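You operate a simulated robot arm through the tools that you are given. There is no shell and no other tool. Be economical: measure what you need, move in short steps, check, and stop when the job is done.

The job below is to be done with a simulated robot arm. You get a single attempt, and the scene is never put back.

Task
Flush the level glass, then fill it to about 5 mL.
Fine: drain the old water, fill to the 20 mL mark, drain again; end within 1 mL, fill knob shut.

The check looks at the end state, three seconds after you hand in, the way a careful person would. Anything else that was tipped, shoved, dropped, spilled or broken makes it a failure.

Robot
A 7-joint arm with a two-finger parallel gripper, fixed in place. Base frame: the origin is at the foot of the arm, x ahead of it, y to its left, z up. Units: m, rad, N and s.
Its first joint turns from -2.897 to 2.897 rad. Payload 4.4 kg.
The tool frame sits at the grasp point between the pads (the TCP): z along the fingers, y along the line on which they close. The tips reach 0.023 m beyond it. Largest opening 0.094 m; finger width 0.038, thickness 0.01; the body of the gripper, 0.054 by 0.096 m, starts 0.039 m behind the TCP.
Orientation is that of the tool frame in the base frame, as [roll, pitch, yaw] about the fixed x, y, z axes, in that order (R = Rz(yaw) Ry(pitch) Rx(roll)). With the fingers straight down and closing along the base's y, the tool's x points along the base's -x, its y along +y and its z along -z.

Tools
- The arm moves only by the tool send_rows. Its argument "deltas" is a list of rows, each a list of 7 numbers: the turn, a rotation vector about the tool's x, y, z in rad, then the shift along the tool's x, y, z in m, then the opening, from 0 (shut) to 1 (fully open). In form: [[wx, wy, wz, tx, ty, tz, hand], ...]. A call has 1 to 8 rows; each row is the pose to reach, as a shift and turn from the pose commanded when the call began, along the tool's axes at that moment. Each row takes 0.2 s and may step no farther than 0.05 m and 0.15 rad from the row before; otherwise, or with a gripper value out of range, the whole call is refused. Where a pose cannot be reached the arm comes as near as it can. A force on the tool above 40 N (or 10 N above the force at the start of the call, whichever is more), or a blocked arm, ends the call early, and 0.2 s more pass. Each finger travels about 0.108 m/s and halts on what it meets, pressing with about 28 N; the grip force reading is that of the motor and also rises with nothing between the fingers. The clock runs only during rows and for 0.2 s after the last one: add rows that repeat a pose to give the fingers time. The reply holds the time, the measured pose of the TCP, the force on the tool along the base axes, the opening and the grip force, in the units named above and with some noise, with the torque about the TCP (base axes, N m) and any sound that the robot's microphone picked up.
- Cameras (640 x 400 px; columns grow to the right, rows downward): "scene" is fixed at [0.0552, -0.6515, 1.4917]; the picture's right is [0.50, -0.87, 0.00], its down [-0.50, -0.29, -0.82] and it looks along [0.71, 0.41, -0.58] (base axes); focal length 328 px, centre (320, 200). "wrist" rides on the gripper at [0.086, 0.016, -0.075] in the tool frame; the picture's right is [-0.18, 0.98, 0.00], its down [-0.58, -0.11, -0.81] and it looks along [-0.79, -0.15, 0.59] (tool axes); focal length 243 px, centre (320, 200). There is no depth. A picture from a camera that has moved, and an enlarged one, comes with that camera's place and axes in the base frame and with its lens. The place of the scene camera against the robot may be out by one fixed shift of up to 0.012 m in any direction.
- get_image(camera): a new picture of that camera. No time passes.
- enlarge(camera, box): a new picture of the part [left, top, right, bottom] of that camera's present view, enlarged. No time passes.
- hand_in(): hands the job in; it is judged then, once.

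Go step by step. Nothing tells you positions but the pictures and the camera data: compare them with the known pose of the tool, close in by small moves and look again before you grip or let go. The budget is 120 turns and 64 pictures, counting those below and the enlarged ones. Unless the task says otherwise, let go and move clear before handing in, and close with one line.

The tools are called after "Request:" by a JSON object that holds its "fn" and its "kwargs". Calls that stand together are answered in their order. send_rows: Moves the arm, as the interface text tells. Its arguments: {"type":"object","properties":{"deltas":{"type":"array"}},"required":["deltas"]} The other tools are called the same way: get_image (camera) takes a picture; enlarge (camera, box) takes an enlarged picture of a part of a camera's view; hand_in () hands the job in.

At the start:

```text
clock: 0.0
position: [0.4533, -0.3204, 1.2053]
ee_rot: [-3.141, -0.001, 3.14]
contact_force: [-0.5, 0.5, -1.2]
torque: [0.01, -0.04, 0.0]
opening: 0.0941
finger_force: 0.0
```

scene: 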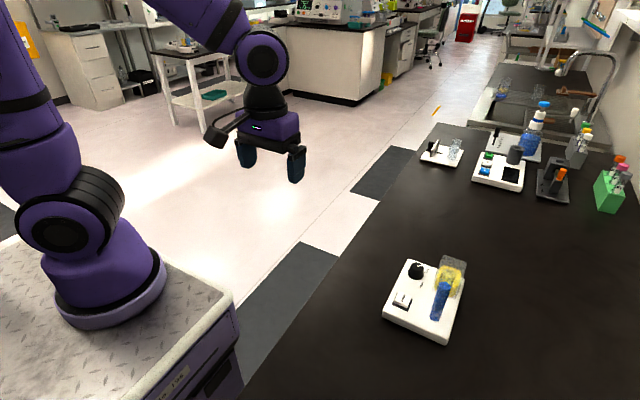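
wrist: 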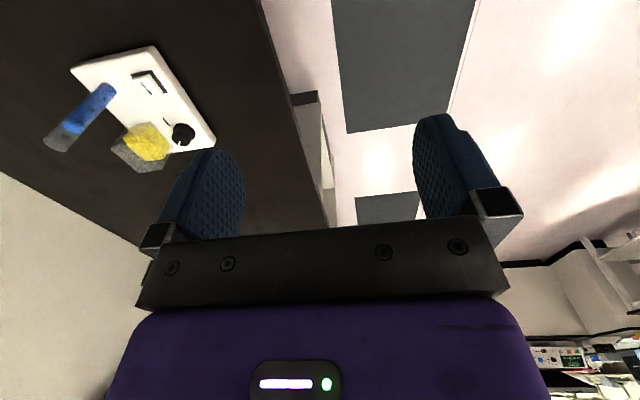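

I see a white device with a knob, a switch or lever, a blue-filled glass and a yellow tank. I'll enlarge the views of the candidates first.

Request:
{"fn": "enlarge", "kwargs": {"camera": "scene", "box": [370, 240, 490, 350]}}

Request:
{"fn": "enlarge", "kwargs": {"camera": "scene", "box": [410, 90, 640, 220]}}

Request:
{"fn": "enlarge", "kwargs": {"camera": "wrist", "box": [30, 30, 230, 180]}}

```text
3.64 times, centred on (430, 295) of scene
camera zoom: at [0.0552, -0.6515, 1.4917], right [0.5, -0.87, 0.0], down [-0.5, -0.29, -0.82], along [0.71, 0.41, -0.58], focal length 1192 px, centre (-80, -146)
```

zoom: 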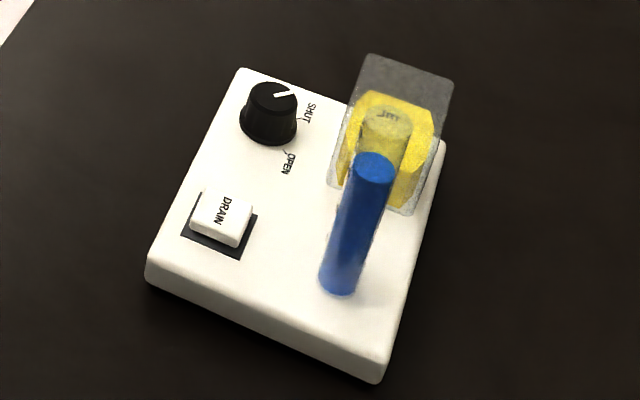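

```text
2.78 times, centred on (525, 155) of scene
camera zoom: at [0.0552, -0.6515, 1.4917], right [0.5, -0.87, 0.0], down [-0.5, -0.29, -0.82], along [0.71, 0.41, -0.58], focal length 912 px, centre (-250, 325)
```

zoom: 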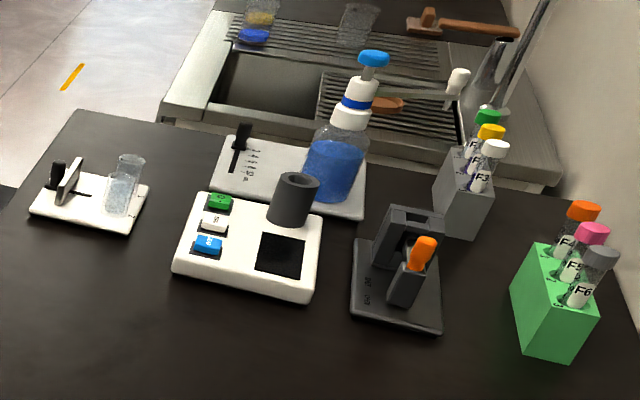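

```text
2.67 times, centred on (130, 105) of wrist
camera zoom: at [0.3668, -0.3048, 1.2789], right [0.18, 0.98, 0.0], down [0.58, -0.11, 0.81], along [0.79, -0.15, -0.59], focal length 647 px, centre (827, 453)
```

zoom: 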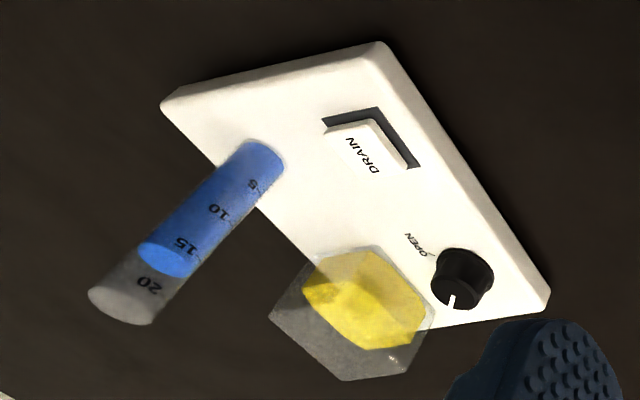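

The old water stands near 16 mL. The knob is at about (0.585,-0.58), the DRAIN button at about (0.51,-0.59), and the glass and tank lie on the -y side. I'll move above the device and turn the tool so that its camera side faces +y, away from the glass.

Request:
{"fn": "send_rows", "kwargs": {"deltas": [[0, 0, 0.14, -0.012, -0.032, 0.006, 1], [0, 0, 0.28, -0.024, -0.065, 0.012, 1], [0, 0, 0.42, -0.036, -0.097, 0.018, 0.8], [0, 0, 0.56, -0.048, -0.13, 0.024, 0.6], [0, 0, 0.7, -0.06, -0.162, 0.03, 0.4], [0, 0, 0.84, -0.072, -0.195, 0.036, 0.2], [0, 0, 0.98, -0.084, -0.227, 0.042, 0], [0, 0, 1.12, -0.097, -0.26, 0.05, 0]]}}

```text
clock: 1.8
position: [0.5506, -0.5781, 1.1563]
ee_rot: [3.142, 0.002, 2.021]
contact_force: [0.6, -0.1, 0.7]
torque: [0.01, -0.03, 0.0]
opening: 0.0
finger_force: 27.6
```

The arm is now above the device. I'll finish the turn and look.

Request:
{"fn": "send_rows", "kwargs": {"deltas": [[0, 0, 0.15, 0, 0, 0, 0], [0, 0, 0.3, 0, 0, 0, 0], [0, 0, 0.45, 0, 0, 0, 0], [0, 0, 0.45, 0, 0, 0, 0]]}}

Request:
{"fn": "get_image", "kwargs": {"camera": "wrist"}}

Request:
{"fn": "get_image", "kwargs": {"camera": "scene"}}

```text
clock: 2.8
position: [0.551, -0.5804, 1.1541]
ee_rot: [-3.141, -0.001, 1.568]
contact_force: [0.4, 0.1, -0.9]
torque: [0.04, -0.04, -0.06]
opening: 0.0
finger_force: 27.8
```

```text
58 pictures are left
camera wrist: at [0.5668, -0.4949, 1.2286], right [0.98, -0.19, 0.0], down [-0.11, -0.58, 0.81], along [-0.15, -0.79, -0.59], focal length 243 px, centre (320, 200)
```

wrist: 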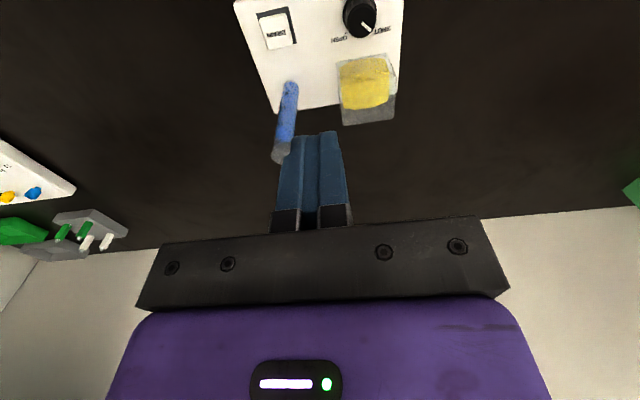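

```text
57 pictures are left
```

scene: 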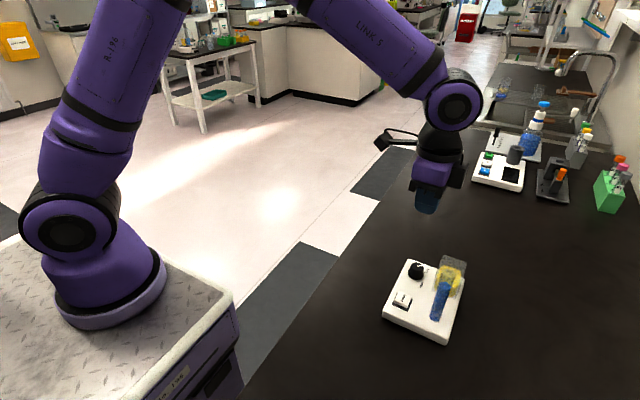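

The tool is over the device with clear views. I'll zoom in to measure the features.

Request:
{"fn": "enlarge", "kwargs": {"camera": "wrist", "box": [220, 0, 420, 170]}}

```text
2.35 times, centred on (320, 85) of wrist
camera zoom: at [0.5668, -0.4949, 1.2286], right [0.98, -0.19, 0.0], down [-0.11, -0.58, 0.81], along [-0.15, -0.79, -0.59], focal length 571 px, centre (320, 471)
```

zoom: 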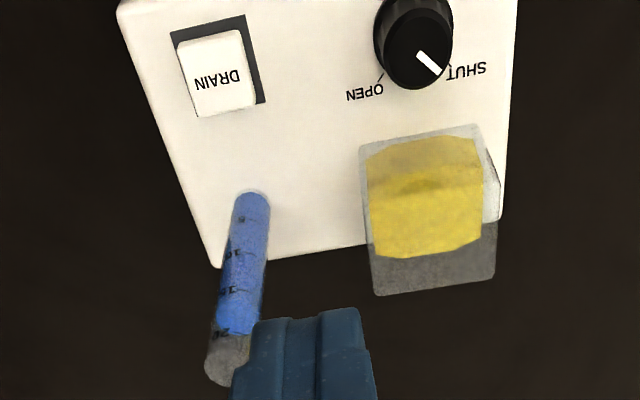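

The board top is at about z 0.922. The knob is at about (0.59,-0.587), the tank top near 0.995 and the glass top near 1.057 at (0.498,-0.649). The button is at about (0.501,-0.585), so I'll descend above it.

Request:
{"fn": "send_rows", "kwargs": {"deltas": [[0, 0, 0, 0, -0.025, 0.03, 0], [0, 0, 0, 0.002, -0.05, 0.06, 0], [0, 0, 0, 0.004, -0.05, 0.09, 0], [0, 0, 0, 0.004, -0.05, 0.12, 0], [0, 0, 0, 0.004, -0.05, 0.15, 0], [0, 0, 0, 0.004, -0.05, 0.165, 0]]}}

Request:
{"fn": "enlarge", "kwargs": {"camera": "scene", "box": [350, 200, 510, 350]}}

Request:
{"fn": "get_image", "kwargs": {"camera": "wrist"}}

```text
clock: 4.2
position: [0.5006, -0.577, 0.9887]
ee_rot: [3.141, 0.0, 1.572]
contact_force: [-0.5, -0.5, 0.6]
torque: [-0.02, 0.0, 0.0]
opening: 0.0
finger_force: 27.6
```

```text
2.67 times, centred on (430, 275) of scene
camera zoom: at [0.0552, -0.6515, 1.4917], right [0.5, -0.87, 0.0], down [-0.5, -0.29, -0.82], along [0.71, 0.41, -0.58], focal length 874 px, centre (27, 0)
```

zoom: 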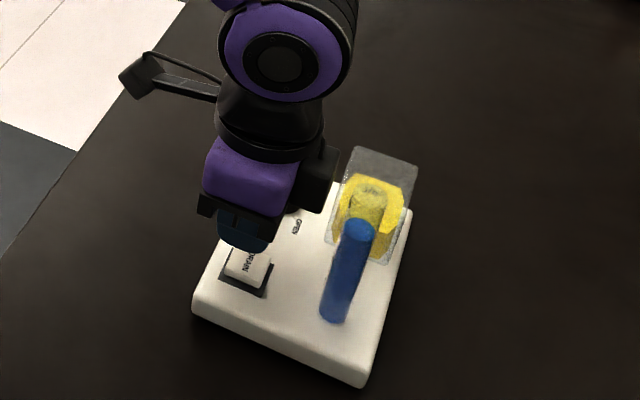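

```text
54 pictures are left
camera wrist: at [0.5166, -0.4914, 1.0632], right [0.98, -0.18, 0.0], down [-0.11, -0.58, 0.81], along [-0.15, -0.79, -0.59], focal length 243 px, centre (320, 200)
```

wrist: 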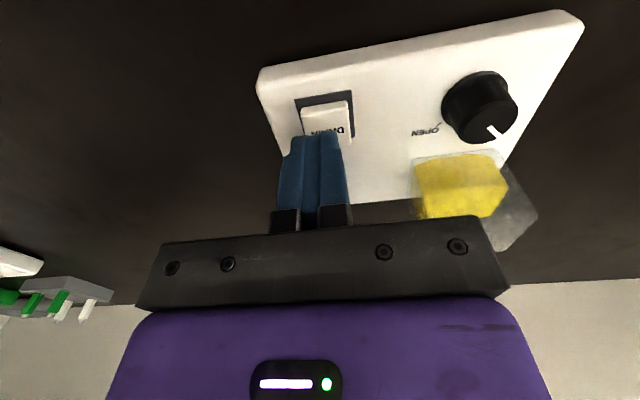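

The fingers line up over the button. I'll descend slowly until they touch.

Request:
{"fn": "send_rows", "kwargs": {"deltas": [[0, 0, 0, -0.003, 0.002, 0.01, 0], [0, 0, 0, -0.003, 0.002, 0.018, 0], [0, 0, 0, -0.003, 0.002, 0.022, 0], [0, 0, 0, -0.003, 0.002, 0.025, 0], [0, 0, 0, -0.003, 0.002, 0.028, 0]]}}

Request:
{"fn": "enlarge", "kwargs": {"camera": "scene", "box": [350, 200, 510, 350]}}

```text
clock: 5.4
position: [0.5036, -0.5806, 0.9631]
ee_rot: [3.14, 0.002, 1.57]
contact_force: [1.3, -1.7, 5.2]
torque: [0.0, -0.05, -0.01]
opening: 0.0001
finger_force: 27.7
heard: click
```

```text
2.67 times, centred on (430, 275) of scene
camera zoom: at [0.0552, -0.6515, 1.4917], right [0.5, -0.87, 0.0], down [-0.5, -0.29, -0.82], along [0.71, 0.41, -0.58], focal length 874 px, centre (27, 0)
```

zoom: 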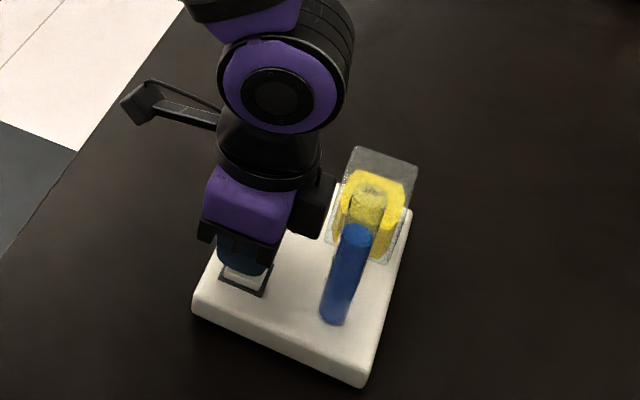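

The button clicked and the level has started to fall. I'll hold it and watch.

Request:
{"fn": "send_rows", "kwargs": {"deltas": [[0, 0, 0, 0, 0, 0, 0], [0, 0, 0, 0, 0, 0, 0], [0, 0, 0, 0, 0, 0, 0], [0, 0, 0, 0, 0, 0, 0]]}}

Request:
{"fn": "enlarge", "kwargs": {"camera": "scene", "box": [350, 200, 510, 350]}}

```text
clock: 6.4
position: [0.5017, -0.5797, 0.9614]
ee_rot: [-3.141, 0.001, 1.573]
contact_force: [2.0, -3.7, 7.0]
torque: [-0.11, -0.08, 0.04]
opening: 0.0
finger_force: 27.9
```

```text
2.67 times, centred on (430, 275) of scene
camera zoom: at [0.0552, -0.6515, 1.4917], right [0.5, -0.87, 0.0], down [-0.5, -0.29, -0.82], along [0.71, 0.41, -0.58], focal length 874 px, centre (27, 0)
```

zoom: 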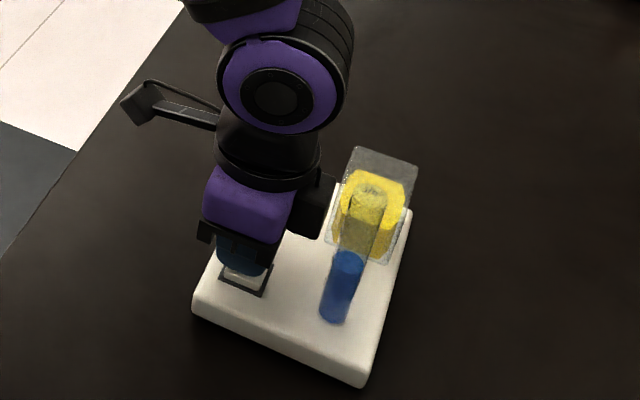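

It drains at roughly 4–5 mL/s while held, so I'll keep holding.

Request:
{"fn": "send_rows", "kwargs": {"deltas": [[0, 0, 0, 0, 0, 0, 0], [0, 0, 0, 0, 0, 0, 0], [0, 0, 0, 0, 0, 0, 0], [0, 0, 0, 0, 0, 0, 0], [0, 0, 0, 0, 0, 0, 0], [0, 0, 0, 0, 0, 0, 0], [0, 0, 0, 0, 0, 0, 0], [0, 0, 0, 0, 0, 0, 0]]}}

Request:
{"fn": "send_rows", "kwargs": {"deltas": [[0, 0, 0, 0, 0, 0, 0], [0, 0, 0, 0, 0, 0, 0], [0, 0, 0, 0, 0, 0, 0], [0, 0, 0, 0, 0, 0, 0], [0, 0, 0, 0, 0, 0, 0], [0, 0, 0, 0, 0, 0, 0], [0, 0, 0, 0, 0, 0, 0], [0, 0, 0, 0, 0, 0, 0]]}}

Request:
{"fn": "enlarge", "kwargs": {"camera": "scene", "box": [390, 230, 490, 340]}}

```text
clock: 8.2
position: [0.5032, -0.5794, 0.9618]
ee_rot: [-3.141, -0.001, 1.571]
contact_force: [1.9, -2.2, 8.4]
torque: [-0.09, -0.08, -0.02]
opening: 0.0
finger_force: 28.1
```

```text
clock: 10.0
position: [0.5025, -0.579, 0.9626]
ee_rot: [-3.141, 0.0, 1.571]
contact_force: [0.0, -0.5, 8.8]
torque: [-0.03, -0.01, -0.04]
opening: 0.0
finger_force: 27.6
```

```text
3.64 times, centred on (440, 285) of scene
camera zoom: at [0.0552, -0.6515, 1.4917], right [0.5, -0.87, 0.0], down [-0.5, -0.29, -0.82], along [0.71, 0.41, -0.58], focal length 1192 px, centre (-116, -109)
```

zoom: 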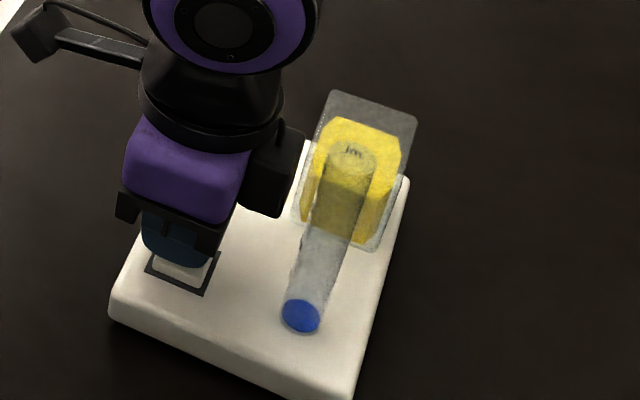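

The glass is almost empty, with only a disc left at the bottom. I'll hold a little longer and check.

Request:
{"fn": "send_rows", "kwargs": {"deltas": [[0, 0, 0, 0, 0, 0, 0], [0, 0, 0, 0, 0, 0, 0], [0, 0, 0, 0, 0, 0, 0], [0, 0, 0, 0, 0, 0, 0], [0, 0, 0, 0, 0, 0, 0], [0, 0, 0, 0, 0, 0, 0], [0, 0, 0, 0, 0, 0, 0], [0, 0, 0, 0, 0, 0, 0]]}}

Request:
{"fn": "enlarge", "kwargs": {"camera": "scene", "box": [390, 230, 490, 340]}}

```text
clock: 11.8
position: [0.5016, -0.5799, 0.9611]
ee_rot: [-3.14, -0.001, 1.571]
contact_force: [-0.2, 0.5, 7.9]
torque: [-0.07, -0.01, -0.02]
opening: 0.0
finger_force: 28.3
```

```text
3.64 times, centred on (440, 285) of scene
camera zoom: at [0.0552, -0.6515, 1.4917], right [0.5, -0.87, 0.0], down [-0.5, -0.29, -0.82], along [0.71, 0.41, -0.58], focal length 1192 px, centre (-116, -109)
```

zoom: 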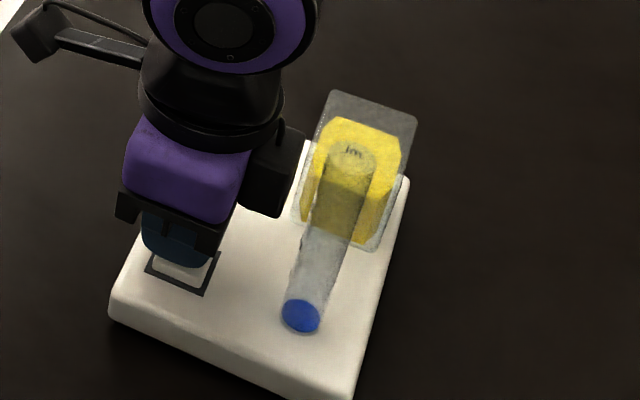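

The glass is empty. I'll lift off the button, move over the knob and open the hand, turning the tool -0.44 rad so there is room for a clockwise sweep.

Request:
{"fn": "send_rows", "kwargs": {"deltas": [[0, 0, 0, 0, 0, -0.03, 0], [0, 0, 0, 0, 0, -0.07, 0], [0, 0, -0.14, -0.002, 0.03, -0.085, 0.2], [0, 0, -0.28, -0.005, 0.06, -0.085, 0.4], [0, 0, -0.43, -0.008, 0.088, -0.085, 0.6], [0, 0, -0.43, -0.008, 0.088, -0.085, 0.6]]}}

Request:
{"fn": "get_image", "kwargs": {"camera": "wrist"}}

Request:
{"fn": "enlarge", "kwargs": {"camera": "scene", "box": [350, 180, 510, 330]}}

```text
clock: 13.2
position: [0.5911, -0.586, 1.0457]
ee_rot: [-3.14, 0.001, 2.004]
contact_force: [-0.3, -0.3, -0.1]
torque: [0.04, -0.04, -0.01]
opening: 0.0564
finger_force: 0.0
```

```text
49 pictures are left
camera wrist: at [0.5687, -0.5016, 1.1201], right [0.97, 0.24, 0.0], down [0.14, -0.57, 0.81], along [0.2, -0.78, -0.59], focal length 243 px, centre (320, 200)
```

wrist: 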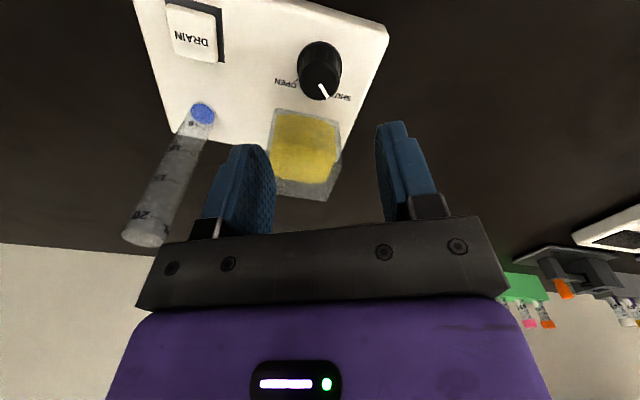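

```text
2.67 times, centred on (430, 255) of scene
camera zoom: at [0.0552, -0.6515, 1.4917], right [0.5, -0.87, 0.0], down [-0.5, -0.29, -0.82], along [0.71, 0.41, -0.58], focal length 874 px, centre (27, 53)
```

zoom: 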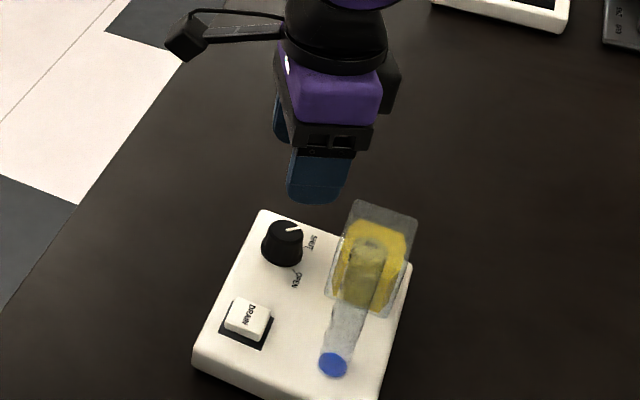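

The knob is centred at about (0.592,-0.588), roughly 0.037 m wide with its top near 0.95. I'll descend around it, keeping the gripper body above the tank top.

Request:
{"fn": "send_rows", "kwargs": {"deltas": [[0, 0, 0, -0.002, 0, 0.03, 0.65], [0, 0, 0, -0.002, 0, 0.055, 0.65], [0, 0, 0, -0.002, 0, 0.07, 0.65], [0, 0, 0, -0.002, 0, 0.08, 0.65], [0, 0, 0, -0.002, 0, 0.08, 0.65]]}}

Request:
{"fn": "get_image", "kwargs": {"camera": "wrist"}}

Request:
{"fn": "enlarge", "kwargs": {"camera": "scene", "box": [370, 220, 490, 330]}}

```text
clock: 14.4
position: [0.5911, -0.5885, 0.9656]
ee_rot: [3.14, 0.001, 2.0]
contact_force: [-0.5, -0.1, 0.1]
torque: [-0.01, 0.01, 0.0]
opening: 0.0613
finger_force: 0.0
```

```text
47 pictures are left
camera wrist: at [0.5702, -0.5048, 1.0393], right [0.97, 0.24, 0.0], down [0.14, -0.57, 0.81], along [0.2, -0.78, -0.59], focal length 243 px, centre (320, 200)
```

wrist: 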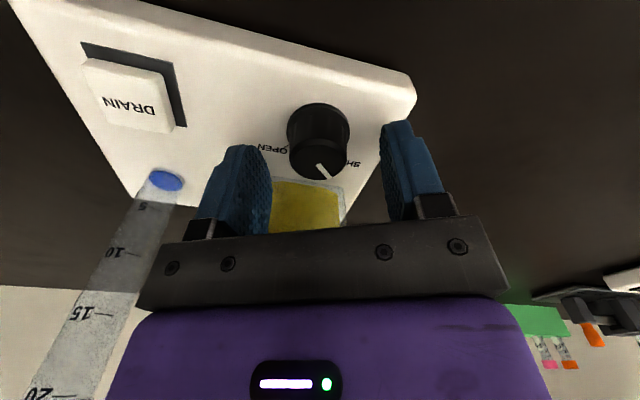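

```text
3.64 times, centred on (430, 275) of scene
camera zoom: at [0.0552, -0.6515, 1.4917], right [0.5, -0.87, 0.0], down [-0.5, -0.29, -0.82], along [0.71, 0.41, -0.58], focal length 1192 px, centre (-80, -73)
```

zoom: 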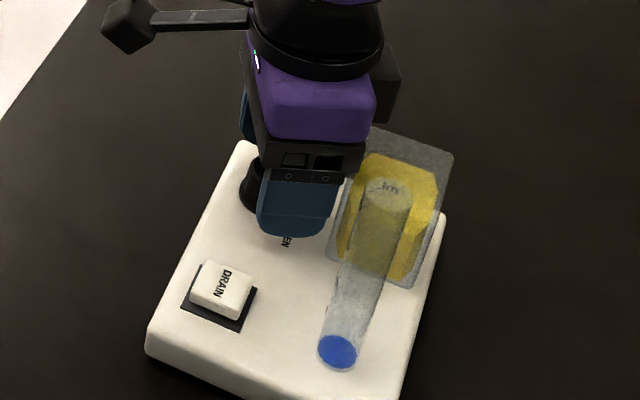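

The knob sits centred between the fingers. I'll go down 8 mm more, ease the yaw slightly for tank clearance, and look before closing.

Request:
{"fn": "send_rows", "kwargs": {"deltas": [[0, 0, 0.09, 0, 0, 0.0, 0.6], [0, 0, 0.09, 0, 0, 0.004, 0.6], [0, 0, 0.09, 0, 0, 0.008, 0.6], [0, 0, 0.09, 0, 0, 0.008, 0.6]]}}

Request:
{"fn": "enlarge", "kwargs": {"camera": "wrist", "box": [150, 90, 470, 290]}}

```text
clock: 15.4
position: [0.5916, -0.5891, 0.9567]
ee_rot: [3.141, 0.002, 1.911]
contact_force: [-0.4, -0.6, -0.3]
torque: [0.02, 0.03, 0.0]
opening: 0.0565
finger_force: 0.2
```

```text
2.00 times, centred on (310, 190) of wrist
camera zoom: at [0.5791, -0.5031, 1.0318], right [0.99, 0.15, 0.0], down [0.09, -0.58, 0.81], along [0.12, -0.8, -0.59], focal length 485 px, centre (340, 220)
```

zoom: 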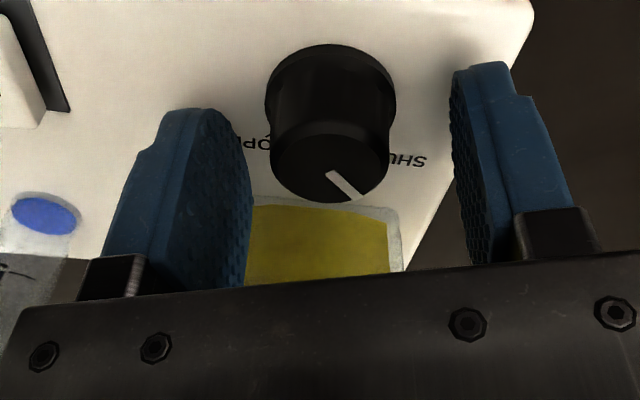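

There is no contact yet and the knob is centred, so I'll close on it.

Request:
{"fn": "send_rows", "kwargs": {"deltas": [[0, 0, 0, 0, 0, 0, 0.45], [0, 0, 0, 0, 0, 0, 0.3], [0, 0, 0, 0, 0, 0, 0.25], [0, 0, 0, 0, 0, 0, 0.25]]}}

```text
clock: 16.4
position: [0.5917, -0.5905, 0.9561]
ee_rot: [3.14, -0.001, 1.911]
contact_force: [-14.5, -4.1, -0.8]
torque: [-0.07, 0.05, 0.04]
opening: 0.0294
finger_force: 27.7
```

The grip is on, with a 15 N side load. I'll ease the tool 2 mm toward -x to relieve it.

Request:
{"fn": "send_rows", "kwargs": {"deltas": [[0, 0, 0, 0, -0.001, 0, 0.25], [0, 0, 0, 0, -0.002, 0, 0.25], [0, 0, 0, 0, -0.002, 0, 0.25]]}}

```text
clock: 17.2
position: [0.591, -0.5881, 0.9576]
ee_rot: [3.141, -0.002, 1.912]
contact_force: [3.4, 2.8, 0.6]
torque: [0.1, 0.17, 0.0]
opening: 0.0298
finger_force: 28.1
```

The load is relieved. I'll turn toward OPEN by 0.4 rad and look.

Request:
{"fn": "send_rows", "kwargs": {"deltas": [[0, 0, 0.13, 0, 0, 0, 0.25], [0, 0, 0.26, 0, 0, 0, 0.25], [0, 0, 0.4, 0, 0, 0, 0.25]]}}

Request:
{"fn": "get_image", "kwargs": {"camera": "wrist"}}

Request:
{"fn": "enlarge", "kwargs": {"camera": "scene", "box": [370, 220, 490, 330]}}

```text
clock: 18.0
position: [0.5888, -0.5889, 0.9583]
ee_rot: [-3.139, 0.001, 1.51]
contact_force: [2.1, 1.3, 0.0]
torque: [0.41, -0.27, -0.01]
opening: 0.0298
finger_force: 28.3
```

```text
44 pictures are left
camera wrist: at [0.6104, -0.5053, 1.0324], right [0.97, -0.24, 0.0], down [-0.14, -0.57, 0.81], along [-0.2, -0.78, -0.59], focal length 243 px, centre (320, 200)
```

wrist: 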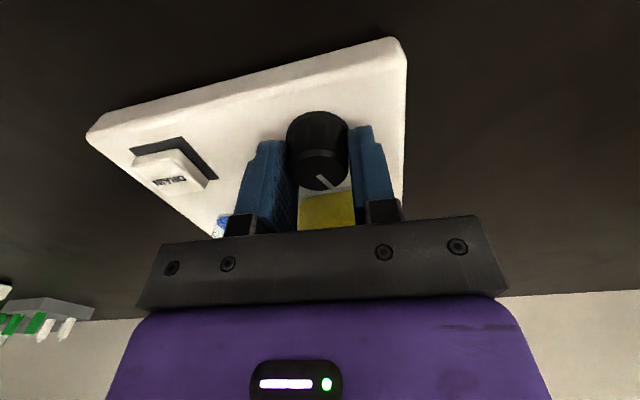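

```text
3.64 times, centred on (430, 275) of scene
camera zoom: at [0.0552, -0.6515, 1.4917], right [0.5, -0.87, 0.0], down [-0.5, -0.29, -0.82], along [0.71, 0.41, -0.58], focal length 1192 px, centre (-80, -73)
```

zoom: 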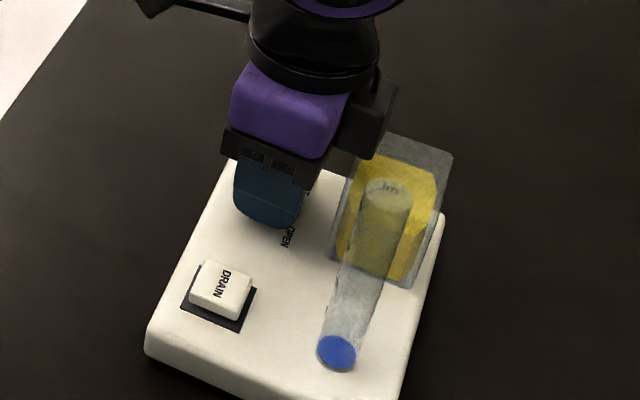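

The knob turned 0.4 rad with the tool, but I see no clear flow yet. I'll wait a second and check.

Request:
{"fn": "send_rows", "kwargs": {"deltas": [[0, 0, 0, 0, 0, 0, 0.25], [0, 0, 0, 0, 0, 0, 0.25], [0, 0, 0, 0, 0, 0, 0.25], [0, 0, 0, 0, 0, 0, 0.25], [0, 0, 0, 0, 0, 0, 0.25]]}}

Request:
{"fn": "enlarge", "kwargs": {"camera": "scene", "box": [370, 220, 490, 330]}}

```text
clock: 19.2
position: [0.5883, -0.5899, 0.9583]
ee_rot: [3.139, 0.0, 1.512]
contact_force: [-0.2, -0.6, -0.2]
torque: [0.49, -0.34, -0.02]
opening: 0.0299
finger_force: 27.8
```

```text
3.64 times, centred on (430, 275) of scene
camera zoom: at [0.0552, -0.6515, 1.4917], right [0.5, -0.87, 0.0], down [-0.5, -0.29, -0.82], along [0.71, 0.41, -0.58], focal length 1192 px, centre (-80, -73)
```

zoom: 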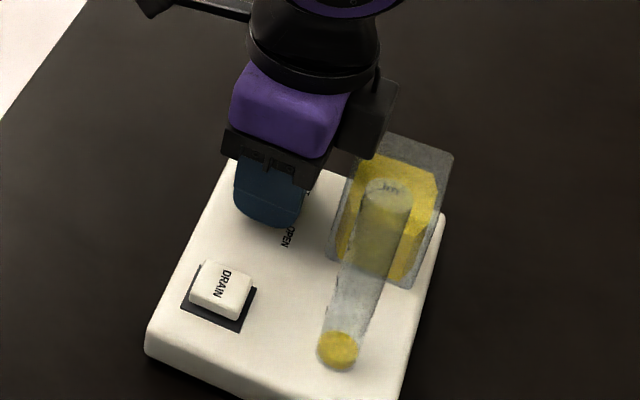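

Yellow water flows slowly. In this zoom I calibrate 0 mL at row ~352, 5 at ~319, 15 at ~246 and 20 at ~207. I'll open another 0.2 rad and keep watching.

Request:
{"fn": "send_rows", "kwargs": {"deltas": [[0, 0, 0.1, 0, 0, 0, 0.25], [0, 0, 0.2, 0, 0, 0, 0.25], [0, 0, 0.2, 0, 0, 0, 0.25], [0, 0, 0.2, 0, 0, 0, 0.25], [0, 0, 0.2, 0, 0, 0, 0.25]]}}

Request:
{"fn": "enlarge", "kwargs": {"camera": "scene", "box": [370, 220, 490, 330]}}

```text
clock: 20.4
position: [0.5888, -0.5896, 0.9588]
ee_rot: [3.141, 0.001, 1.312]
contact_force: [-0.3, -1.3, 0.8]
torque: [-0.17, 0.5, -0.01]
opening: 0.0298
finger_force: 28.6
```

```text
3.64 times, centred on (430, 275) of scene
camera zoom: at [0.0552, -0.6515, 1.4917], right [0.5, -0.87, 0.0], down [-0.5, -0.29, -0.82], along [0.71, 0.41, -0.58], focal length 1192 px, centre (-80, -73)
```

zoom: 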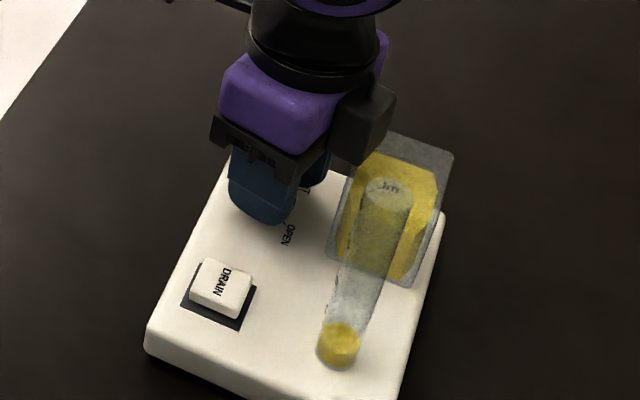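

The level is about 3 mL, with flow around 1.5 mL/s. I'll hold for 3.6 s.

Request:
{"fn": "send_rows", "kwargs": {"deltas": [[0, 0, 0, 0, 0, 0, 0.25], [0, 0, 0, 0, 0, 0, 0.25], [0, 0, 0, 0, 0, 0, 0.25], [0, 0, 0, 0, 0, 0, 0.25], [0, 0, 0, 0, 0, 0, 0.25], [0, 0, 0, 0, 0, 0, 0.25], [0, 0, 0, 0, 0, 0, 0.25], [0, 0, 0, 0, 0, 0, 0.25]]}}

Request:
{"fn": "send_rows", "kwargs": {"deltas": [[0, 0, 0, 0, 0, 0, 0.25], [0, 0, 0, 0, 0, 0, 0.25], [0, 0, 0, 0, 0, 0, 0.25], [0, 0, 0, 0, 0, 0, 0.25], [0, 0, 0, 0, 0, 0, 0.25], [0, 0, 0, 0, 0, 0, 0.25], [0, 0, 0, 0, 0, 0, 0.25], [0, 0, 0, 0, 0, 0, 0.25]]}}

Request:
{"fn": "enlarge", "kwargs": {"camera": "scene", "box": [370, 220, 490, 330]}}

```text
clock: 22.2
position: [0.589, -0.5888, 0.958]
ee_rot: [-3.141, 0.001, 1.311]
contact_force: [-1.4, -0.7, -0.2]
torque: [-0.24, 0.37, 0.03]
opening: 0.0296
finger_force: 28.4
```

```text
clock: 24.0
position: [0.5894, -0.589, 0.9586]
ee_rot: [-3.141, 0.0, 1.31]
contact_force: [-1.6, -0.3, 0.4]
torque: [-0.23, 0.37, 0.02]
opening: 0.0297
finger_force: 28.7
```

```text
3.64 times, centred on (430, 275) of scene
camera zoom: at [0.0552, -0.6515, 1.4917], right [0.5, -0.87, 0.0], down [-0.5, -0.29, -0.82], along [0.71, 0.41, -0.58], focal length 1192 px, centre (-80, -73)
```

zoom: 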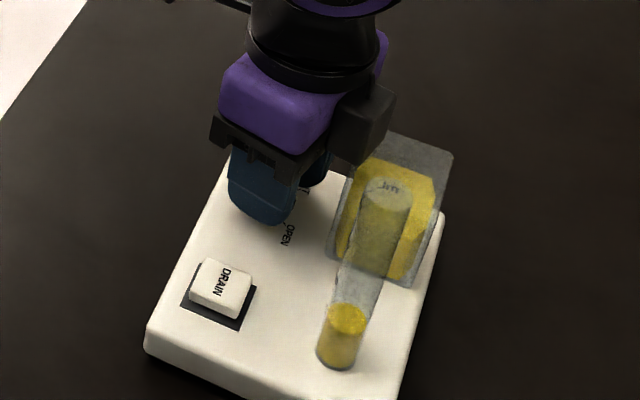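

The level is about 5.3 mL and rising near 0.65 mL/s. I'll open 0.1 rad more, which stays clear of the tank, and hold for several seconds.

Request:
{"fn": "send_rows", "kwargs": {"deltas": [[0, 0, 0.1, 0, 0, 0, 0.25], [0, 0, 0.1, 0, 0, 0, 0.25], [0, 0, 0.1, 0, 0, 0, 0.25], [0, 0, 0.1, 0, 0, 0, 0.25], [0, 0, 0.1, 0, 0, 0, 0.25], [0, 0, 0.1, 0, 0, 0, 0.25], [0, 0, 0.1, 0, 0, 0, 0.25], [0, 0, 0.1, 0, 0, 0, 0.25]]}}

Request:
{"fn": "send_rows", "kwargs": {"deltas": [[0, 0, 0, 0, 0, 0, 0.25], [0, 0, 0, 0, 0, 0, 0.25], [0, 0, 0, 0, 0, 0, 0.25], [0, 0, 0, 0, 0, 0, 0.25], [0, 0, 0, 0, 0, 0, 0.25], [0, 0, 0, 0, 0, 0, 0.25], [0, 0, 0, 0, 0, 0, 0.25], [0, 0, 0, 0, 0, 0, 0.25]]}}

Request:
{"fn": "enlarge", "kwargs": {"camera": "scene", "box": [370, 220, 490, 330]}}

```text
clock: 25.8
position: [0.5904, -0.5901, 0.9593]
ee_rot: [3.141, 0.001, 1.211]
contact_force: [-5.7, -3.5, 0.6]
torque: [-0.05, 0.36, 0.02]
opening: 0.0298
finger_force: 28.2
```

```text
clock: 27.6
position: [0.5897, -0.59, 0.9586]
ee_rot: [-3.141, 0.0, 1.211]
contact_force: [-4.5, -3.7, -1.1]
torque: [-0.07, 0.37, -0.01]
opening: 0.0297
finger_force: 28.0
```

```text
3.64 times, centred on (430, 275) of scene
camera zoom: at [0.0552, -0.6515, 1.4917], right [0.5, -0.87, 0.0], down [-0.5, -0.29, -0.82], along [0.71, 0.41, -0.58], focal length 1192 px, centre (-80, -73)
```

zoom: 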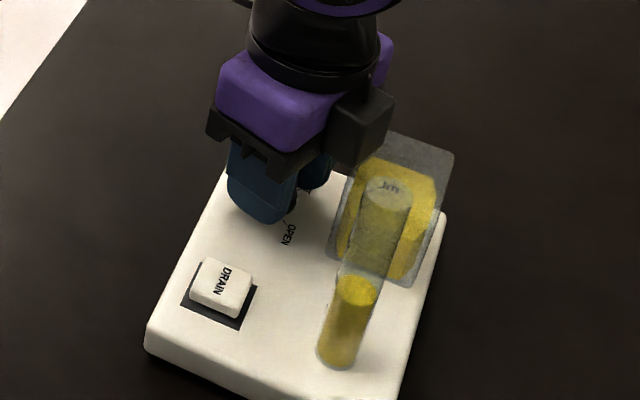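

About 9.5 mL now, at around 1.15 mL/s. I'll hold 5.4 s more.

Request:
{"fn": "send_rows", "kwargs": {"deltas": [[0, 0, 0, 0, 0, 0, 0.25], [0, 0, 0, 0, 0, 0, 0.25], [0, 0, 0, 0, 0, 0, 0.25], [0, 0, 0, 0, 0, 0, 0.25], [0, 0, 0, 0, 0, 0, 0.25], [0, 0, 0, 0, 0, 0, 0.25], [0, 0, 0, 0, 0, 0, 0.25], [0, 0, 0, 0, 0, 0, 0.25]]}}

Request:
{"fn": "send_rows", "kwargs": {"deltas": [[0, 0, 0, 0, 0, 0, 0.25], [0, 0, 0, 0, 0, 0, 0.25], [0, 0, 0, 0, 0, 0, 0.25], [0, 0, 0, 0, 0, 0, 0.25], [0, 0, 0, 0, 0, 0, 0.25], [0, 0, 0, 0, 0, 0, 0.25], [0, 0, 0, 0, 0, 0, 0.25], [0, 0, 0, 0, 0, 0, 0.25]]}}

Request:
{"fn": "send_rows", "kwargs": {"deltas": [[0, 0, 0, 0, 0, 0, 0.25], [0, 0, 0, 0, 0, 0, 0.25], [0, 0, 0, 0, 0, 0, 0.25], [0, 0, 0, 0, 0, 0, 0.25], [0, 0, 0, 0, 0, 0, 0.25], [0, 0, 0, 0, 0, 0, 0.25], [0, 0, 0, 0, 0, 0, 0.25], [0, 0, 0, 0, 0, 0, 0.25]]}}

Request:
{"fn": "enlarge", "kwargs": {"camera": "scene", "box": [370, 220, 490, 330]}}

```text
clock: 29.4
position: [0.5901, -0.5904, 0.9585]
ee_rot: [-3.141, 0.0, 1.213]
contact_force: [-3.4, -3.1, 0.4]
torque: [-0.08, 0.4, -0.01]
opening: 0.0296
finger_force: 28.3
```

```text
clock: 31.2
position: [0.5902, -0.5898, 0.958]
ee_rot: [-3.141, 0.0, 1.212]
contact_force: [-2.1, -2.1, -0.3]
torque: [-0.05, 0.35, 0.01]
opening: 0.0299
finger_force: 28.0
```

```text
clock: 33.0
position: [0.5902, -0.5895, 0.9582]
ee_rot: [-3.141, -0.001, 1.211]
contact_force: [-1.7, -0.7, -0.6]
torque: [-0.07, 0.36, 0.02]
opening: 0.0297
finger_force: 28.2
```

```text
3.64 times, centred on (430, 275) of scene
camera zoom: at [0.0552, -0.6515, 1.4917], right [0.5, -0.87, 0.0], down [-0.5, -0.29, -0.82], along [0.71, 0.41, -0.58], focal length 1192 px, centre (-80, -73)
```

zoom: 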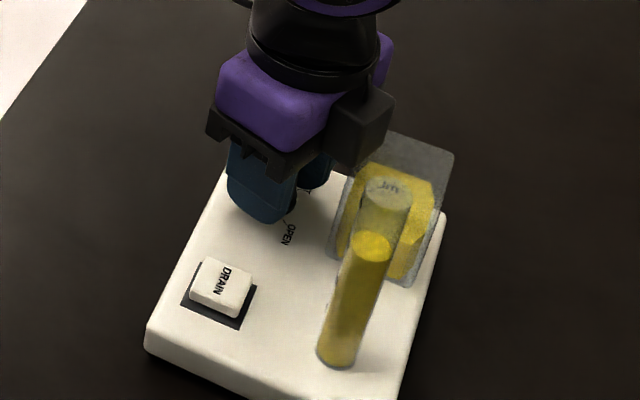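

About 15.2 mL. I'll hold about 3 s more, then check before shutting.

Request:
{"fn": "send_rows", "kwargs": {"deltas": [[0, 0, 0, 0, 0, 0, 0.25], [0, 0, 0, 0, 0, 0, 0.25], [0, 0, 0, 0, 0, 0, 0.25], [0, 0, 0, 0, 0, 0, 0.25], [0, 0, 0, 0, 0, 0, 0.25], [0, 0, 0, 0, 0, 0, 0.25], [0, 0, 0, 0, 0, 0, 0.25], [0, 0, 0, 0, 0, 0, 0.25]]}}

Request:
{"fn": "send_rows", "kwargs": {"deltas": [[0, 0, 0, 0, 0, 0, 0.25], [0, 0, 0, 0, 0, 0, 0.25], [0, 0, 0, 0, 0, 0, 0.25], [0, 0, 0, 0, 0, 0, 0.25], [0, 0, 0, 0, 0, 0, 0.25]]}}

Request:
{"fn": "enlarge", "kwargs": {"camera": "scene", "box": [370, 220, 490, 330]}}

```text
clock: 34.8
position: [0.5887, -0.589, 0.9589]
ee_rot: [3.14, 0.001, 1.21]
contact_force: [-0.5, -0.1, 0.3]
torque: [-0.03, 0.35, -0.01]
opening: 0.0296
finger_force: 28.0
```

```text
clock: 36.0
position: [0.589, -0.5898, 0.9582]
ee_rot: [3.14, 0.0, 1.211]
contact_force: [-0.7, -0.8, 0.2]
torque: [-0.02, 0.34, 0.02]
opening: 0.0299
finger_force: 27.7
```

```text
3.64 times, centred on (430, 275) of scene
camera zoom: at [0.0552, -0.6515, 1.4917], right [0.5, -0.87, 0.0], down [-0.5, -0.29, -0.82], along [0.71, 0.41, -0.58], focal length 1192 px, centre (-80, -73)
```

zoom: 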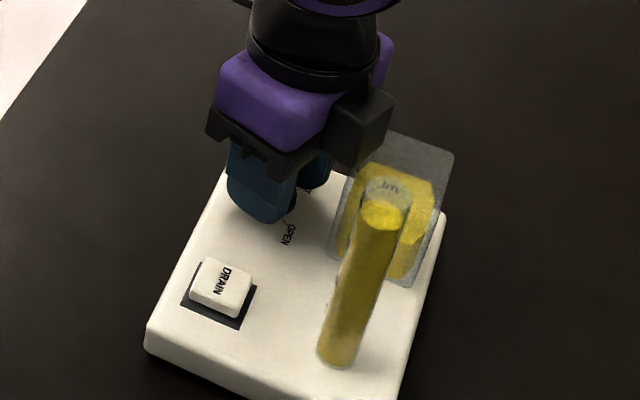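

About 19 mL. I'll turn the knob back to SHUT, with the inflow during closing bringing it to about 19.7, then check it against the marks with the wrist view.

Request:
{"fn": "send_rows", "kwargs": {"deltas": [[0, 0, 0, 0, 0, 0, 0.25], [0, 0, -0.14, 0, 0, 0, 0.25], [0, 0, -0.28, 0, 0, 0, 0.25], [0, 0, -0.42, 0, 0, 0, 0.25], [0, 0, -0.56, 0, 0, 0, 0.25], [0, 0, -0.7, 0, 0, 0, 0.25], [0, 0, -0.72, 0, 0, 0, 0.25]]}}

Request:
{"fn": "get_image", "kwargs": {"camera": "wrist"}}

Request:
{"fn": "enlarge", "kwargs": {"camera": "scene", "box": [370, 220, 490, 330]}}

```text
clock: 37.6
position: [0.5892, -0.5903, 0.9592]
ee_rot: [-3.142, -0.003, 1.932]
contact_force: [-1.1, 6.6, 0.3]
torque: [0.26, -0.18, -0.21]
opening: 0.0296
finger_force: 28.2
```

```text
36 pictures are left
camera wrist: at [0.5733, -0.5042, 1.0335], right [0.98, 0.18, 0.0], down [0.1, -0.58, 0.81], along [0.14, -0.79, -0.59], focal length 243 px, centre (320, 200)
```

wrist: 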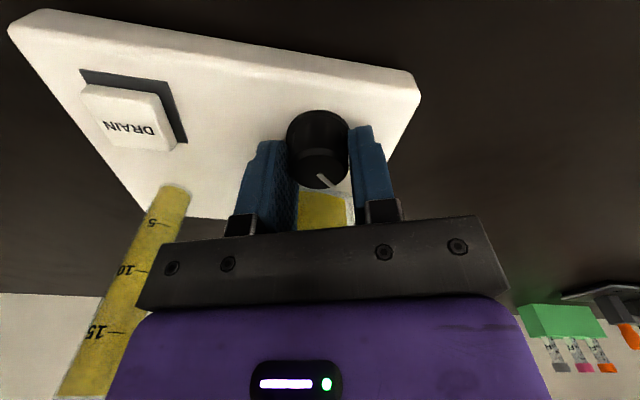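

```text
3.64 times, centred on (430, 275) of scene
camera zoom: at [0.0552, -0.6515, 1.4917], right [0.5, -0.87, 0.0], down [-0.5, -0.29, -0.82], along [0.71, 0.41, -0.58], focal length 1192 px, centre (-80, -73)
```

zoom: 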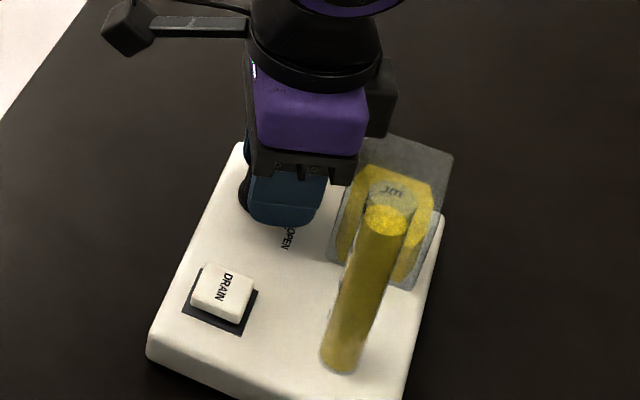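

The knob is at its stop and the base seems to have twisted by 1–2 mm as it hit. I'll relax the twist, open the fingers and rise to read the marks.

Request:
{"fn": "send_rows", "kwargs": {"deltas": [[0, 0, 0.02, 0, 0, 0, 0.25], [0, 0, 0.02, 0, 0, 0, 0.35], [0, 0, 0.02, 0, 0, 0, 0.5], [0, 0, 0.02, 0, 0, 0, 0.6], [0, 0, 0.02, 0, 0, -0.03, 0.6], [0, 0, 0.02, 0, 0, -0.07, 0.6], [0, 0, 0.02, 0, 0, -0.11, 0.6]]}}

Request:
{"fn": "enlarge", "kwargs": {"camera": "wrist", "box": [100, 0, 420, 280]}}

Request:
{"fn": "enlarge", "kwargs": {"camera": "scene", "box": [370, 220, 490, 330]}}

```text
clock: 39.2
position: [0.5903, -0.5874, 1.0677]
ee_rot: [-3.142, -0.002, 1.91]
contact_force: [-0.1, 0.6, -1.2]
torque: [0.01, -0.01, 0.01]
opening: 0.0564
finger_force: 0.1
```

```text
1.43 times, centred on (260, 140) of wrist
camera zoom: at [0.5773, -0.5022, 1.1421], right [0.99, 0.15, 0.0], down [0.09, -0.58, 0.81], along [0.12, -0.8, -0.59], focal length 347 px, centre (406, 286)
```

zoom: 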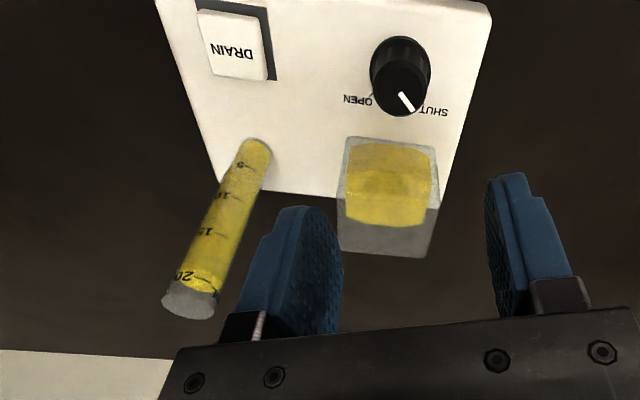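

```text
3.64 times, centred on (430, 275) of scene
camera zoom: at [0.0552, -0.6515, 1.4917], right [0.5, -0.87, 0.0], down [-0.5, -0.29, -0.82], along [0.71, 0.41, -0.58], focal length 1192 px, centre (-80, -73)
```

zoom: 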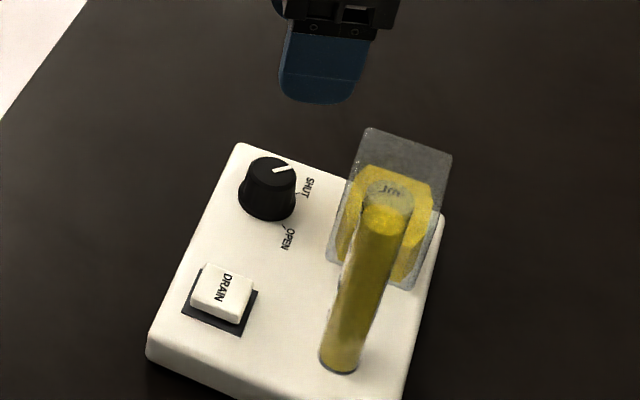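

The knob points at SHUT as it did at the start. I'll zoom in on the 20 mL mark.

Request:
{"fn": "enlarge", "kwargs": {"camera": "wrist", "box": [165, 120, 245, 170]}}

```text
8.00 times, centred on (205, 145) of wrist
camera zoom: at [0.5773, -0.5022, 1.1421], right [0.99, 0.15, 0.0], down [0.09, -0.58, 0.81], along [0.12, -0.8, -0.59], focal length 1941 px, centre (1240, 640)
```

zoom: 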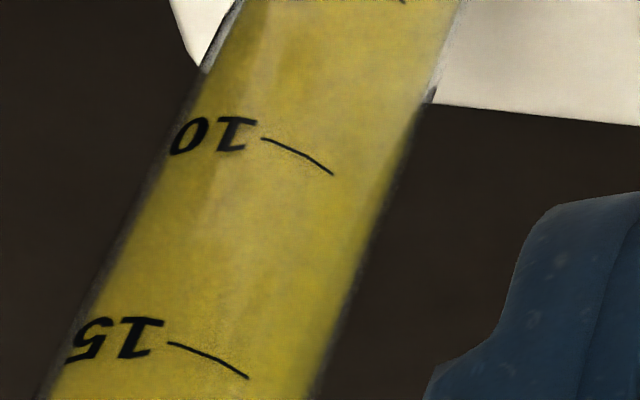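

Request:
{"fn": "enlarge", "kwargs": {"camera": "wrist", "box": [170, 170, 234, 230]}}

```text
6.67 times, centred on (202, 200) of wrist
camera zoom: at [0.5773, -0.5022, 1.1421], right [0.99, 0.15, 0.0], down [0.09, -0.58, 0.81], along [0.12, -0.8, -0.59], focal length 1618 px, centre (1107, 200)
```

zoom: 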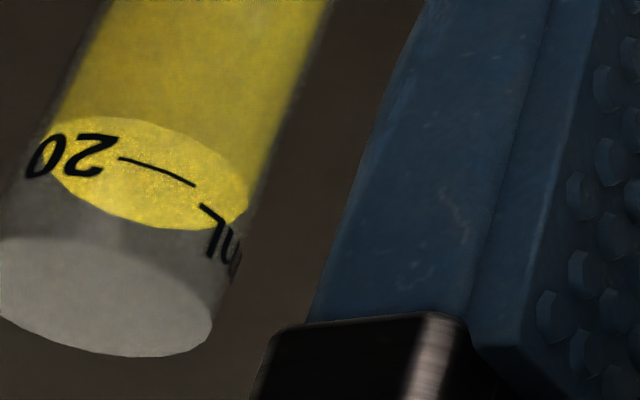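

The surface sits a little below the 20 tick, at about 19.1 mL, so I'll top it up by about 0.9 mL. I'll go back down the same path and regrip the knob.

Request:
{"fn": "send_rows", "kwargs": {"deltas": [[0, 0, 0, 0, 0, 0.04, 0.6], [0, 0, 0, 0, 0, 0.08, 0.6], [0, 0, 0, 0, 0, 0.1, 0.6], [0, 0, 0, 0, 0, 0.11, 0.6], [0, 0, 0, 0, 0, 0.11, 0.45], [0, 0, 0, 0, 0, 0.11, 0.3], [0, 0, 0, 0, 0, 0.11, 0.25], [0, 0, 0, 0, 0, 0.11, 0.25]]}}

```text
clock: 41.0
position: [0.5894, -0.5917, 0.9595]
ee_rot: [-3.141, -0.002, 1.91]
contact_force: [3.4, 0.7, 0.1]
torque: [-0.3, 0.13, -0.01]
opening: 0.03
finger_force: 27.7
```

Gripped with low load. I'll make a brief crack of 0.4 rad and return to shut in one call.

Request:
{"fn": "send_rows", "kwargs": {"deltas": [[0, 0, 0.14, 0, 0, 0, 0.25], [0, 0, 0.28, 0, 0, 0, 0.25], [0, 0, 0.42, 0, 0, 0, 0.25], [0, 0, 0.42, 0, 0, 0, 0.25], [0, 0, 0.42, 0, 0, 0, 0.25], [0, 0, 0.28, 0, 0, 0, 0.25], [0, 0, 0.14, 0, 0, 0, 0.25], [0, 0, 0.0, 0, 0, 0, 0.25]]}}

Request:
{"fn": "enlarge", "kwargs": {"camera": "scene", "box": [370, 220, 490, 330]}}

```text
clock: 42.8
position: [0.5886, -0.5904, 0.9596]
ee_rot: [-3.141, 0.002, 1.912]
contact_force: [-13.3, -11.0, 8.0]
torque: [0.32, 0.58, 0.02]
opening: 0.03
finger_force: 28.2
```

```text
3.64 times, centred on (430, 275) of scene
camera zoom: at [0.0552, -0.6515, 1.4917], right [0.5, -0.87, 0.0], down [-0.5, -0.29, -0.82], along [0.71, 0.41, -0.58], focal length 1192 px, centre (-80, -73)
```

zoom: 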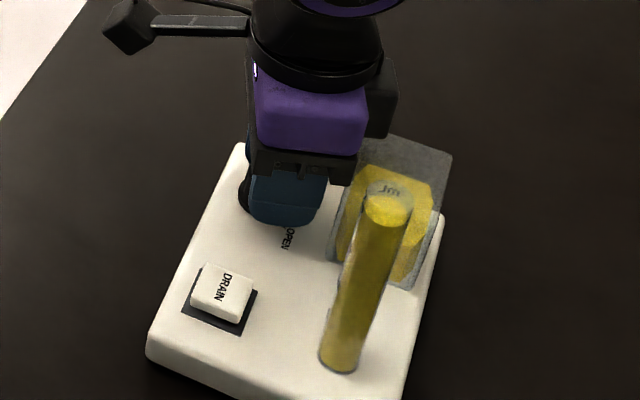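

The level rose slightly, with the knob shut. I'll release, rise and read the mark.

Request:
{"fn": "send_rows", "kwargs": {"deltas": [[0, 0, 0, 0, 0, 0, 0.4], [0, 0, 0, 0, 0, 0, 0.6], [0, 0, 0, 0, 0, 0, 0.6], [0, 0, 0, 0, 0, -0.04, 0.6], [0, 0, 0, 0, 0, -0.08, 0.6], [0, 0, 0, 0, 0, -0.11, 0.6]]}}

Request:
{"fn": "enlarge", "kwargs": {"camera": "wrist", "box": [170, 170, 234, 230]}}

Request:
{"fn": "enlarge", "kwargs": {"camera": "wrist", "box": [150, 0, 450, 190]}}

```text
clock: 44.2
position: [0.59, -0.5937, 1.0675]
ee_rot: [3.141, -0.001, 1.911]
contact_force: [0.7, 0.0, 0.3]
torque: [0.0, 0.04, 0.0]
opening: 0.0563
finger_force: 0.0
```

```text
6.67 times, centred on (202, 200) of wrist
camera zoom: at [0.5761, -0.5069, 1.1418], right [0.99, 0.15, 0.0], down [0.09, -0.58, 0.81], along [0.12, -0.8, -0.59], focal length 1618 px, centre (1107, 200)
```

zoom: 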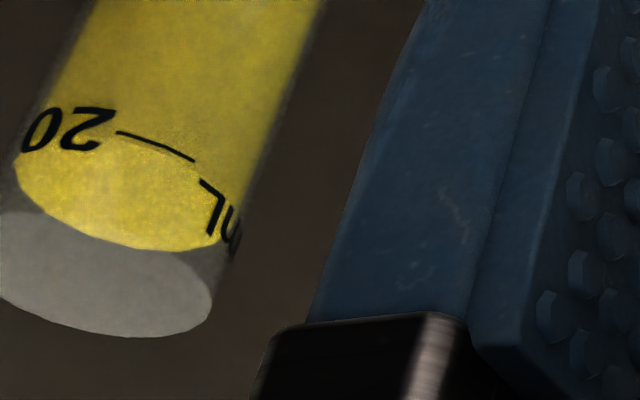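

```text
2.11 times, centred on (300, 95) of wrist
camera zoom: at [0.5761, -0.5069, 1.1418], right [0.99, 0.15, 0.0], down [0.09, -0.58, 0.81], along [0.12, -0.8, -0.59], focal length 511 px, centre (362, 421)
```

zoom: 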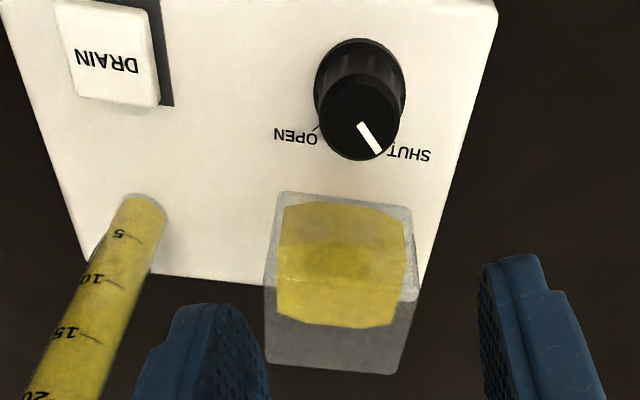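

The level is now right on the 20 mL mark and the knob is at SHUT. I'll move to the DRAIN button.

Request:
{"fn": "send_rows", "kwargs": {"deltas": [[0, 0, 0.1, 0.01, -0.025, 0, 0.3], [0, 0, 0.22, 0.025, -0.055, 0, 0], [0, 0, 0.34, 0.0387, -0.0807, 0.02, 0], [0, 0, 0.34, 0.0387, -0.0807, 0.06, 0], [0, 0, 0.34, 0.0387, -0.0807, 0.08, 0], [0, 0, 0.34, 0.0387, -0.0807, 0.08, 0]]}}

Request:
{"fn": "get_image", "kwargs": {"camera": "wrist"}}

Request:
{"fn": "enlarge", "kwargs": {"camera": "scene", "box": [370, 220, 490, 330]}}

```text
clock: 45.6
position: [0.4998, -0.582, 0.987]
ee_rot: [-3.141, 0.0, 1.572]
contact_force: [-0.2, 0.5, 0.6]
torque: [0.01, -0.02, 0.0]
opening: 0.0
finger_force: 27.8
```

```text
27 pictures are left
camera wrist: at [0.5165, -0.4957, 1.0613], right [0.98, -0.18, 0.0], down [-0.11, -0.58, 0.81], along [-0.15, -0.79, -0.59], focal length 243 px, centre (320, 200)
```

wrist: 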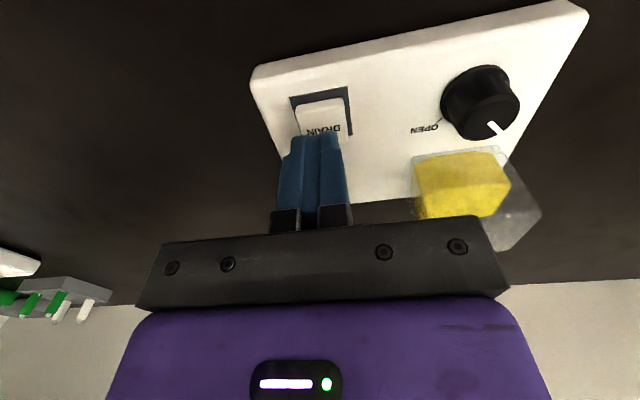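

```text
3.64 times, centred on (430, 275) of scene
camera zoom: at [0.0552, -0.6515, 1.4917], right [0.5, -0.87, 0.0], down [-0.5, -0.29, -0.82], along [0.71, 0.41, -0.58], focal length 1192 px, centre (-80, -73)
```

zoom: 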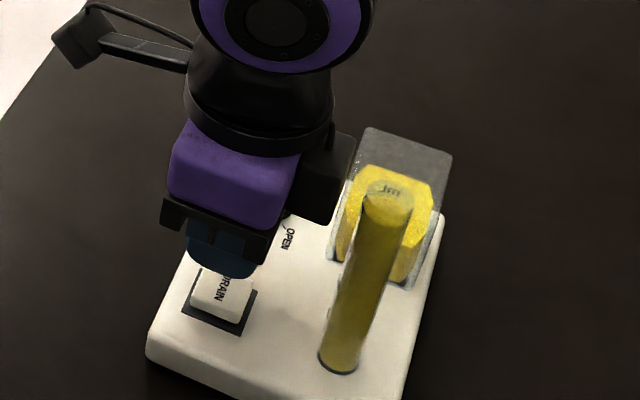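

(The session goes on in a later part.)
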